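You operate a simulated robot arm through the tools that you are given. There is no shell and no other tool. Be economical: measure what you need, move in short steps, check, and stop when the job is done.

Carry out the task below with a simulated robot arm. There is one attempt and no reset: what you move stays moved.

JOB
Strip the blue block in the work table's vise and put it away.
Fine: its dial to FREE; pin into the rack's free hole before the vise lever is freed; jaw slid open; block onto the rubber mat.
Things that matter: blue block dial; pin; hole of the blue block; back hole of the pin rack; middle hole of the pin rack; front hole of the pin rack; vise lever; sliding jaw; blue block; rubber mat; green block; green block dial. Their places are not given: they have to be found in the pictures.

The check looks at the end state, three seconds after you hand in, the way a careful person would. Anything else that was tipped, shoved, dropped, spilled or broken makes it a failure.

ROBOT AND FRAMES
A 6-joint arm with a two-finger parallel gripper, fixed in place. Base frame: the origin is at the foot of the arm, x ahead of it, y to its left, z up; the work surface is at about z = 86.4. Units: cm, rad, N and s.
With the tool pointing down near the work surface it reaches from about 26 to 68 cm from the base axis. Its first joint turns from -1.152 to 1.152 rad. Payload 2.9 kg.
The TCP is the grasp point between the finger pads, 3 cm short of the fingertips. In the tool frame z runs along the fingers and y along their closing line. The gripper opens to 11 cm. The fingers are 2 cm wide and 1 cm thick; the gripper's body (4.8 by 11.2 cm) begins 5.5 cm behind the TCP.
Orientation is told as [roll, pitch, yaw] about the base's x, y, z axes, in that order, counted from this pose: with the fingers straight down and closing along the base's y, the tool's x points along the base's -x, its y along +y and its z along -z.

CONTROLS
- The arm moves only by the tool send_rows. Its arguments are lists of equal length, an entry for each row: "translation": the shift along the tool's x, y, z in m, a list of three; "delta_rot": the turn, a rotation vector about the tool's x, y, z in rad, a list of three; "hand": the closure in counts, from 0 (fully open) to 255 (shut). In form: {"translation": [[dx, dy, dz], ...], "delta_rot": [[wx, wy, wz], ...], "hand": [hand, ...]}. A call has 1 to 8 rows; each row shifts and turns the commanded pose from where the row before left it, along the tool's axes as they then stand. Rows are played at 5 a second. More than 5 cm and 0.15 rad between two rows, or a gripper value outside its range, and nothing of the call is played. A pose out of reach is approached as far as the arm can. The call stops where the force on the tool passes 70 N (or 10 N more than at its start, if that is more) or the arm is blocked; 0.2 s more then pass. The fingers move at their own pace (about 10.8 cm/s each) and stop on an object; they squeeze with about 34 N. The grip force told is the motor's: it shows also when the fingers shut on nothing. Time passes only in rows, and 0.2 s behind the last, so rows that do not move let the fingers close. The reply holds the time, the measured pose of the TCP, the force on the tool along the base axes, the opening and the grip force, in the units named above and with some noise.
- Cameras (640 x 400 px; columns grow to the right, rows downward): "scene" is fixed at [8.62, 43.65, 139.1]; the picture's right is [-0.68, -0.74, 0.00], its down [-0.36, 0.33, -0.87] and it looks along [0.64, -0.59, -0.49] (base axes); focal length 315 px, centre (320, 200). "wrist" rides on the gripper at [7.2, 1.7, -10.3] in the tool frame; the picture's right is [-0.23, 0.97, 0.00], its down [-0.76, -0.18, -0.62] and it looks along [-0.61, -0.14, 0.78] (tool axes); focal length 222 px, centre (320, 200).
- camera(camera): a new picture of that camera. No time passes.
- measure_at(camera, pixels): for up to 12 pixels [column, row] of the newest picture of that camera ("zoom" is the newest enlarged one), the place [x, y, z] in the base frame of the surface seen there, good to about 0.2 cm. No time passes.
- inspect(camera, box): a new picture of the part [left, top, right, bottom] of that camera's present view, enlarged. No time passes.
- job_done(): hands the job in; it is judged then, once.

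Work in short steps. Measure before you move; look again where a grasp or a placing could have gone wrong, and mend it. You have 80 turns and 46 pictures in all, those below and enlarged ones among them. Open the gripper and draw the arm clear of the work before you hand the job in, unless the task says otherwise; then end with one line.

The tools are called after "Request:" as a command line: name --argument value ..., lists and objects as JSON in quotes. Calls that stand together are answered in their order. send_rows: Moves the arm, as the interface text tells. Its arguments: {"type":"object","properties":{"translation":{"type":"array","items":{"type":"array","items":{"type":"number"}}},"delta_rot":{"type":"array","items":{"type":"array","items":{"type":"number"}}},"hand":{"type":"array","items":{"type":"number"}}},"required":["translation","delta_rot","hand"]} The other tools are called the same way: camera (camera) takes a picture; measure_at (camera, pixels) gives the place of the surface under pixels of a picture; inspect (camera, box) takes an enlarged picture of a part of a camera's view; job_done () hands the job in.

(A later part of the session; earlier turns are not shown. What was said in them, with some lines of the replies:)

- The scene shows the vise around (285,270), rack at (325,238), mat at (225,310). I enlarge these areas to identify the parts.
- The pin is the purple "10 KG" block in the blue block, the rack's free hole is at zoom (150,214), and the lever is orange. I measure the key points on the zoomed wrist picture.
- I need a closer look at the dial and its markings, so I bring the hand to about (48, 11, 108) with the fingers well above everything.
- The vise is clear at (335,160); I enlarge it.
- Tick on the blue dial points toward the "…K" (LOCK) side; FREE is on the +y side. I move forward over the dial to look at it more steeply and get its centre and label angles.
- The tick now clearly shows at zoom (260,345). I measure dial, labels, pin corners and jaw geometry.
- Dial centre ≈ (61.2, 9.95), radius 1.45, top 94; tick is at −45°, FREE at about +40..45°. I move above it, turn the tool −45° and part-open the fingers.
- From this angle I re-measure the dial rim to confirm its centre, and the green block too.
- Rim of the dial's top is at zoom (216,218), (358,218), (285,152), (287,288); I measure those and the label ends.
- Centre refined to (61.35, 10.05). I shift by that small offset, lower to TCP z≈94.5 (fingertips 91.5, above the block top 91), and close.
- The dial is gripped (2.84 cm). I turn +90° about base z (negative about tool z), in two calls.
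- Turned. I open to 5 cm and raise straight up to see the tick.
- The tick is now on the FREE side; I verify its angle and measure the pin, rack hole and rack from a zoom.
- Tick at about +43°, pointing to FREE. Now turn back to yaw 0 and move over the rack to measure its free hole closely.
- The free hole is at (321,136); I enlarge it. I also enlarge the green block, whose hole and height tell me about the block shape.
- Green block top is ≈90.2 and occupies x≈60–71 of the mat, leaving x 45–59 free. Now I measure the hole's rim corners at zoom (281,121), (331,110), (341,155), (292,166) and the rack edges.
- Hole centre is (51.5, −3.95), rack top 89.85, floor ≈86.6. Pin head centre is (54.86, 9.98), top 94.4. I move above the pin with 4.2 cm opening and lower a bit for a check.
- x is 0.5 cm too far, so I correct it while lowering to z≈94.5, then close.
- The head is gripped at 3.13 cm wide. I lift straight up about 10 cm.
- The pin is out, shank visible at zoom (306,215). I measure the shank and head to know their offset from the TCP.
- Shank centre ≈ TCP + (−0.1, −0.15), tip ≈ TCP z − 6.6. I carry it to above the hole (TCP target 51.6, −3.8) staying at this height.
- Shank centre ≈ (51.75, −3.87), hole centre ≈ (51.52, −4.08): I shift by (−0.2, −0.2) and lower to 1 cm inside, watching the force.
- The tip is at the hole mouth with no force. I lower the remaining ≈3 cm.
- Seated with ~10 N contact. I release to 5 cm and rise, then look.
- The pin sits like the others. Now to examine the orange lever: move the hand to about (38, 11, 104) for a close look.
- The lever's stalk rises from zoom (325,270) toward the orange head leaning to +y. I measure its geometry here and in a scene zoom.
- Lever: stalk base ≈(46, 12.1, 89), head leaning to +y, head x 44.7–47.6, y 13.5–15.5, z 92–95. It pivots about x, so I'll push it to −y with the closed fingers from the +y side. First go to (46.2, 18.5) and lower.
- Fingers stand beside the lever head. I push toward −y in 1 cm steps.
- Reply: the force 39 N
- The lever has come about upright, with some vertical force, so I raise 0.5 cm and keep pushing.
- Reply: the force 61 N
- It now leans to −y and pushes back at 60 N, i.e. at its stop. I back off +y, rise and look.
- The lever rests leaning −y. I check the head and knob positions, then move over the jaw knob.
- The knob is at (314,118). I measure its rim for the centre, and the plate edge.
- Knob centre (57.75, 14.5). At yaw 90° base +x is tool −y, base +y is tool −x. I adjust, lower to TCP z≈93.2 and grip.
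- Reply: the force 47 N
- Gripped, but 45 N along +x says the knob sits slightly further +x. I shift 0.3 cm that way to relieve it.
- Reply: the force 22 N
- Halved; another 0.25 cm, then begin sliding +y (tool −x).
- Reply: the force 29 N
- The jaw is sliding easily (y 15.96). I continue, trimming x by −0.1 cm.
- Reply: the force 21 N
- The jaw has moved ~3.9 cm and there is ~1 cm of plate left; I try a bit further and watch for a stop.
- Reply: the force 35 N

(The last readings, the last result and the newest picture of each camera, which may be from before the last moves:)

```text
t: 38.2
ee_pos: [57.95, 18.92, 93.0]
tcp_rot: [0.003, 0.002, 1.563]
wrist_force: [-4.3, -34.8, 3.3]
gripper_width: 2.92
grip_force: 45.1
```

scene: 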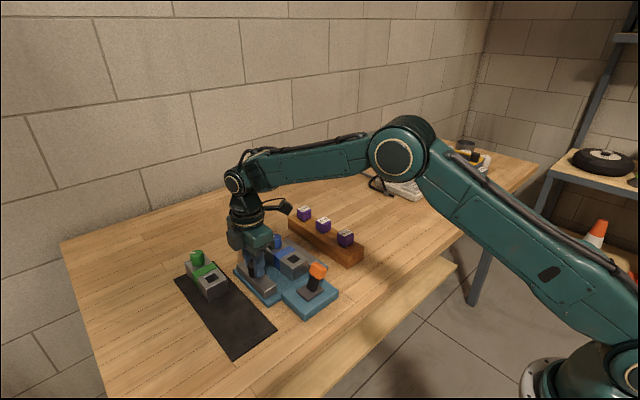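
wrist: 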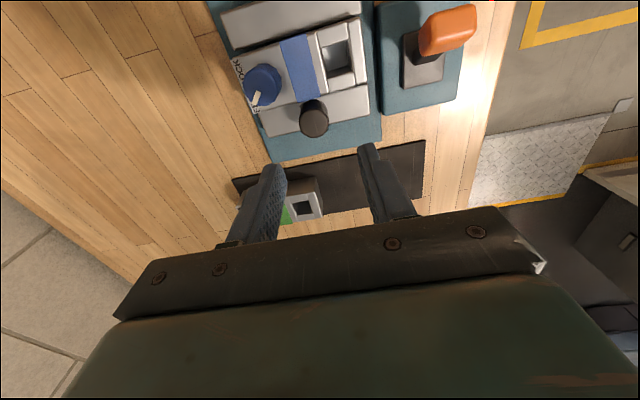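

The stop is reached (−35 N in y at y≈18.8). I relax slightly, release and rise, then rotate back to yaw 0.

Request:
send_rows --translation '[[0.003, 0, 0], [0, 0, 0], [0, 0, 0], [0, 0, -0.04], [0, 0, -0.045], [0, 0, -0.04], [0, 0, 0]]' --delta_rot '[[0, 0, 0], [0, 0, 0], [0, 0, 0], [0, 0, 0], [0, 0, 0], [0, 0, 0], [0, 0, 0]]' --hand '[255, 139, 139, 139, 139, 139, 139]'

Request:
send_rows --translation '[[0, 0, 0], [0, 0, 0], [0, 0, 0], [0, 0, 0], [0, 0, 0], [0, 0, 0], [0, 0, 0]]' --delta_rot '[[0, 0, 0.1428], [0, 0, 0.1428], [0, 0, 0.1428], [0, 0, 0.1428], [0, 0, 0.1428], [0, 0, 0.1428], [0, 0, 0.1428]]' --hand '[139, 139, 139, 139, 139, 139, 139]'

Request:
send_rows --translation '[[0, 0, 0], [0, 0, 0], [0, 0, 0], [0, 0, 0], [0, 0, 0]]' --delta_rot '[[0, 0, 0.1428], [0, 0, 0.1428], [0, 0, 0.1428], [0, 0, 0.1428], [0, 0, 0]]' --hand '[139, 139, 139, 139, 139]'

```text
t: 39.8
ee_pos: [57.98, 19.02, 105.78]
tcp_rot: [0.001, 0.0, 1.573]
wrist_force: [0.1, 0.2, 0.5]
gripper_width: 4.98
grip_force: 0.1
```

```text
t: 41.4
ee_pos: [57.95, 19.06, 105.68]
tcp_rot: [0.001, -0.001, 0.569]
wrist_force: [-0.2, -0.4, -0.3]
gripper_width: 5.02
grip_force: 0.0
```

```text
t: 42.6
ee_pos: [57.91, 19.0, 105.74]
tcp_rot: [-0.001, 0.001, 0.001]
wrist_force: [-0.5, 0.1, -0.1]
gripper_width: 5.0
grip_force: 0.1
```

Jaw open, tool back at yaw 0. I move above the block (58.3, 10) with 7 cm opening and take a wrist picture.

Request:
send_rows --translation '[[-0.001, -0.03, 0], [-0.001, -0.03, 0], [-0.002, -0.03, 0], [0, 0, 0]]' --delta_rot '[[0, 0, 0], [0, 0, 0], [0, 0, 0], [0, 0, 0]]' --hand '[93, 93, 93, 93]'

Request:
inspect --camera "wrist" --box '[240, 10, 440, 160]'

```text
t: 43.6
ee_pos: [58.43, 9.91, 105.69]
tcp_rot: [0.0, 0.0, 0.002]
wrist_force: [-0.1, -0.2, 0.2]
gripper_width: 6.97
grip_force: 0.1
```

```text
2.67 times, centred on (340, 85) of wrist
```

zoom: 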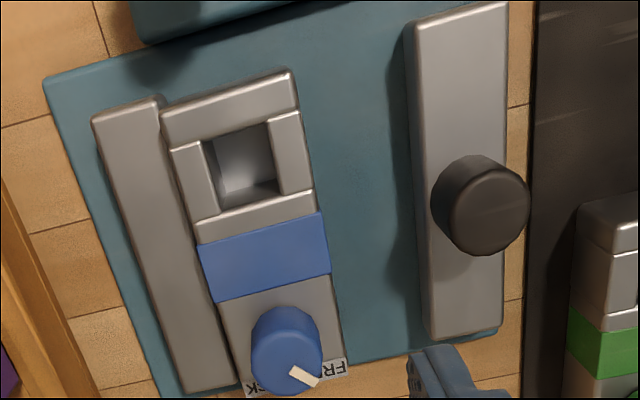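

The jaw is wide open. I measure the block's and fixed jaw's edges.

Request:
measure_at --camera "zoom" --pixels '[[168, 140], [295, 108], [205, 255], [325, 235], [345, 345], [225, 330], [158, 130], [195, 260], [220, 340], [265, 270], [370, 250], [310, 370]]'

```text
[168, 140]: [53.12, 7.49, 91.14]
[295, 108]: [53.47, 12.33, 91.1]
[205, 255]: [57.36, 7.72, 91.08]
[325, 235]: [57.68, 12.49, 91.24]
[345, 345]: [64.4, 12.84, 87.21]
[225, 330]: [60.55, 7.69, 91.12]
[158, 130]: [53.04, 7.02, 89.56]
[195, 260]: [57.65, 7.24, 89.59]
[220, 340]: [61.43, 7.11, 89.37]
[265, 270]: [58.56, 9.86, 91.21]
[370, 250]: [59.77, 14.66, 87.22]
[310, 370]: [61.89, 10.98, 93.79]
```

Block spans y 7.55–12.5 (centre 10.05), top 91.1, bottom ≈87.2; fixed jaw top 89.5. I lower to tips at z≈89.8 and close on the block's sides.

Request:
send_rows --translation '[[0.001, 0.0014, 0.04], [0, 0, 0.04], [0, 0, 0.035], [0, 0, 0.014], [0, 0, 0], [0, 0, 0], [0, 0, 0]]' --delta_rot '[[0, 0, 0], [0, 0, 0], [0, 0, 0], [0, 0, 0], [0, 0, 0], [0, 0, 0], [0, 0, 0]]' --hand '[93, 93, 93, 93, 93, 255, 255]'

```text
t: 45.2
ee_pos: [58.22, 10.25, 92.98]
tcp_rot: [-0.001, -0.001, 0.002]
wrist_force: [-0.2, -0.7, -0.3]
gripper_width: 5.0
grip_force: 33.9
```

Gripped at 5.0 cm. A small test lift of 1.5 cm.

Request:
send_rows --translation '[[0, 0, -0.005], [0, 0, -0.005], [0, 0, -0.005], [0, 0, 0]]' --delta_rot '[[0, 0, 0], [0, 0, 0], [0, 0, 0], [0, 0, 0]]' --hand '[255, 255, 255, 255]'

Request:
inspect --camera "scene" --box '[220, 205, 360, 305]'

```text
t: 46.2
ee_pos: [58.33, 10.29, 94.32]
tcp_rot: [0.001, 0.0, 0.001]
wrist_force: [1.1, 0.1, -4.4]
gripper_width: 4.96
grip_force: 34.3
```

```text
4.00 times, centred on (290, 255) of scene
```

zoom: 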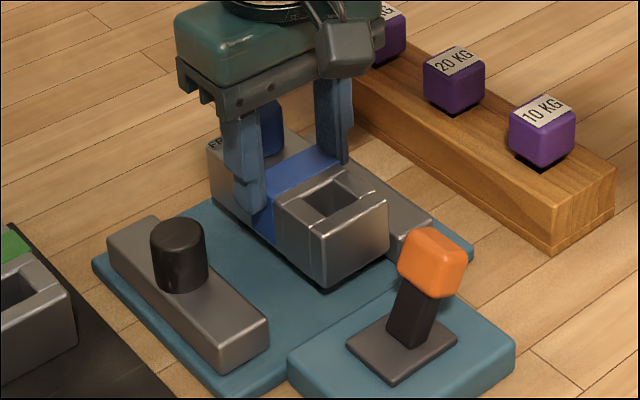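

The block is held level. I lift to z≈105 and carry it to over the free part of the mat (TCP ≈ 51.9, 27.3).

Request:
send_rows --translation '[[0, 0, -0.03], [0, 0, -0.04], [0, 0, -0.04]]' --delta_rot '[[0, 0, 0], [0, 0, 0], [0, 0, 0]]' --hand '[255, 255, 255]'

Request:
send_rows --translation '[[0.0107, 0.0283, 0], [0.0107, 0.0283, 0], [0.0107, 0.0283, 0], [0.0107, 0.0283, 0], [0.0107, 0.0283, 0], [0.0107, 0.0283, 0], [0, 0, 0]]' --delta_rot '[[0, 0, 0], [0, 0, 0], [0, 0, 0], [0, 0, 0], [0, 0, 0], [0, 0, 0], [0, 0, 0]]' --hand '[255, 255, 255, 255, 255, 255, 255]'

Request:
inspect --camera "scene" --box '[150, 180, 350, 360]'

```text
t: 47.0
ee_pos: [58.18, 10.03, 105.43]
tcp_rot: [0.0, 0.001, 0.002]
wrist_force: [-0.6, 0.0, -5.2]
gripper_width: 4.95
grip_force: 34.0
```

```text
t: 48.6
ee_pos: [51.67, 27.25, 105.35]
tcp_rot: [0.001, -0.001, 0.0]
wrist_force: [-0.1, 0.0, -4.5]
gripper_width: 4.98
grip_force: 33.7
```

```text
2.22 times, centred on (250, 270) of scene
```

zoom: 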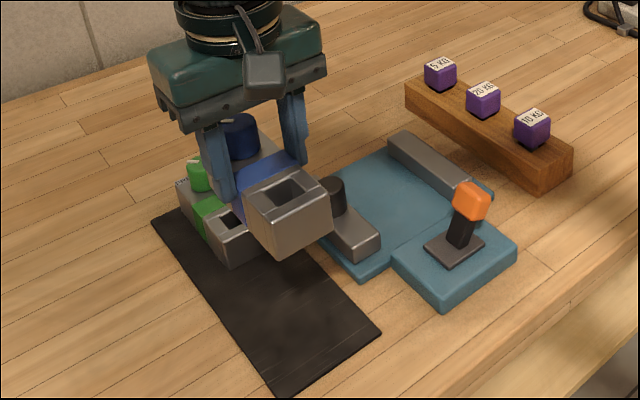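

I measure the mat corners, the green block's near end and the carried block's near face before lowering.

Request:
measure_at --camera "zoom" --pixels '[[378, 332], [282, 390], [155, 222], [240, 235], [235, 262], [325, 200], [256, 205], [275, 255], [328, 235], [262, 240]]'

```text
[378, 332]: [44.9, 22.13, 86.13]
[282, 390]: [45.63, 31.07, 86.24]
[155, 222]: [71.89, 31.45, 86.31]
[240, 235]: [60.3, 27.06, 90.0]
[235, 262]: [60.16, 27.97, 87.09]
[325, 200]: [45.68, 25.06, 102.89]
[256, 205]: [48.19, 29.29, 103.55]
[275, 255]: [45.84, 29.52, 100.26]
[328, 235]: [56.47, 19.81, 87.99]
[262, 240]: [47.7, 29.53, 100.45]
```

Block would span x 45.8–56.6; the mat starts at x≈45 and green starts at 60.2, so I shift +1.1 cm in x and −0.3 in y, then lower.

Request:
send_rows --translation '[[-0.011, -0.003, 0], [0, 0, 0.04], [0, 0, 0.04], [0, 0, 0.03], [0, 0, 0.01], [0, 0, 0.005], [0, 0, 0]]' --delta_rot '[[0, 0, 0], [0, 0, 0], [0, 0, 0], [0, 0, 0], [0, 0, 0], [0, 0, 0], [0, 0, 0]]' --hand '[255, 255, 255, 255, 255, 255, 255]'

```text
t: 50.2
ee_pos: [53.07, 26.89, 92.81]
tcp_rot: [0.0, 0.002, 0.001]
wrist_force: [0.6, 0.5, -3.8]
gripper_width: 4.97
grip_force: 34.1
```

No contact yet (z 92.8). I go down in 2 mm steps.

Request:
send_rows --translation '[[0, 0, 0.003], [0, 0, 0.002], [0, 0, 0.002], [0, 0, 0]]' --delta_rot '[[0, 0, 0], [0, 0, 0], [0, 0, 0], [0, 0, 0]]' --hand '[255, 255, 255, 255]'

Request:
inspect --camera "scene" --box '[150, 210, 290, 360]'

```text
t: 51.2
ee_pos: [52.99, 26.86, 92.06]
tcp_rot: [0.0, -0.004, 0.002]
wrist_force: [0.4, -1.6, 2.4]
gripper_width: 4.96
grip_force: 33.5
```

```text
2.67 times, centred on (220, 285) of scene
```

zoom: 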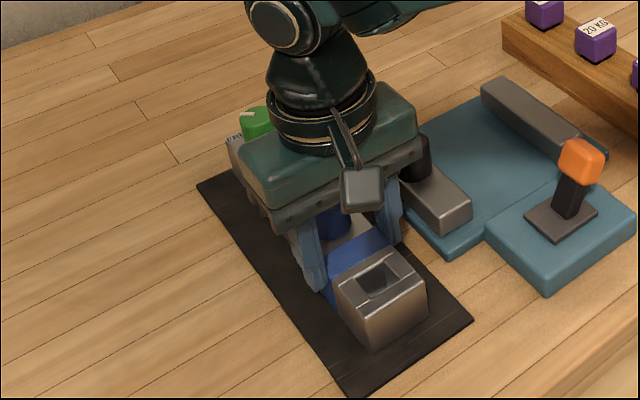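

The block rests on the mat (force changed sign). I release to 7 cm, rise, and retreat toward the base.

Request:
send_rows --translation '[[0, 0, 0], [0, 0, 0], [0, 0, -0.03], [0, 0, -0.045], [0, 0, -0.045], [0.03, 0, -0.03], [0.04, 0, -0.02], [0.04, 0, 0]]' --delta_rot '[[0, 0, 0], [0, 0, 0], [0, 0, 0], [0, 0, 0], [0, 0, 0], [0, 0, 0], [0, 0, 0], [0, 0, 0]]' --hand '[93, 93, 93, 93, 93, 93, 93, 93]'

Request:
inspect --camera "scene" --box '[160, 200, 380, 360]'

Request:
camera --camera "wrist"

```text
t: 53.0
ee_pos: [41.82, 26.95, 109.17]
tcp_rot: [0.0, 0.0, 0.003]
wrist_force: [-0.4, 0.3, 0.2]
gripper_width: 6.99
grip_force: 0.1
```

```text
2.50 times, centred on (270, 280) of scene
```

zoom: 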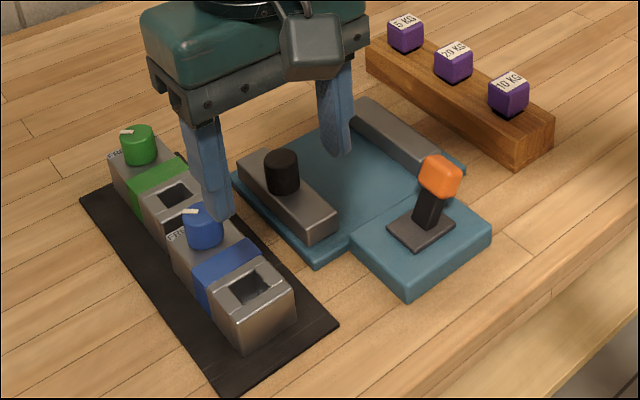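

```text
8 pictures are left
```

wrist: 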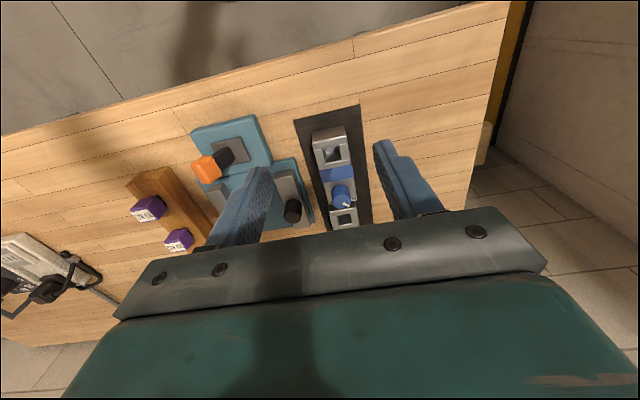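

The block lies flat on the mat, clear of the green block; pin in rack, lever over, jaw open, dial at FREE. I raise the arm clear with the gripper open and take a final look.

Request:
send_rows --translation '[[0.01, -0.03, -0.035], [0, -0.03, -0.035], [0, -0.03, -0.035], [0, -0.03, -0.035], [0, 0, 0]]' --delta_rot '[[0, 0, 0], [0, 0, 0], [0, 0, 0], [0, 0, 0], [0, 0, 0]]' --hand '[0, 0, 0, 0, 0]'

Request:
inspect --camera "scene" --box '[160, 200, 380, 360]'

```text
t: 54.2
ee_pos: [41.06, 14.97, 123.08]
tcp_rot: [0.0, 0.0, 0.001]
wrist_force: [-0.1, 0.4, 0.2]
gripper_width: 11.03
grip_force: 0.0
```

```text
2.50 times, centred on (270, 280) of scene
```

zoom: 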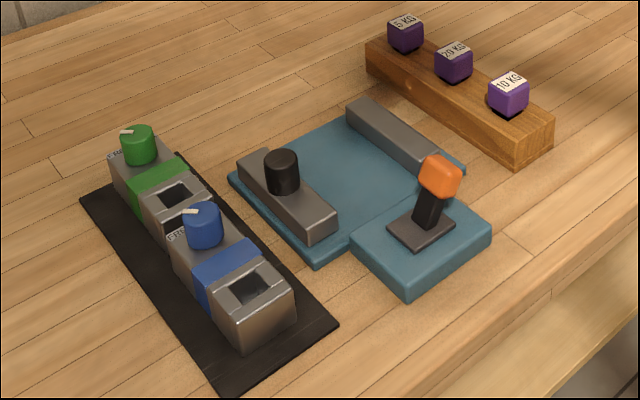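

The final picture shows everything in its required state and the arm clear, so I hand in.

Request:
job_done

```text
The job is handed in.
```

The blue block is stripped and lies on the rubber mat, clear of the green block: its dial is at FREE, the pin went into the rack's free hole before I freed the vise lever, and the jaw is slid open to its stop.
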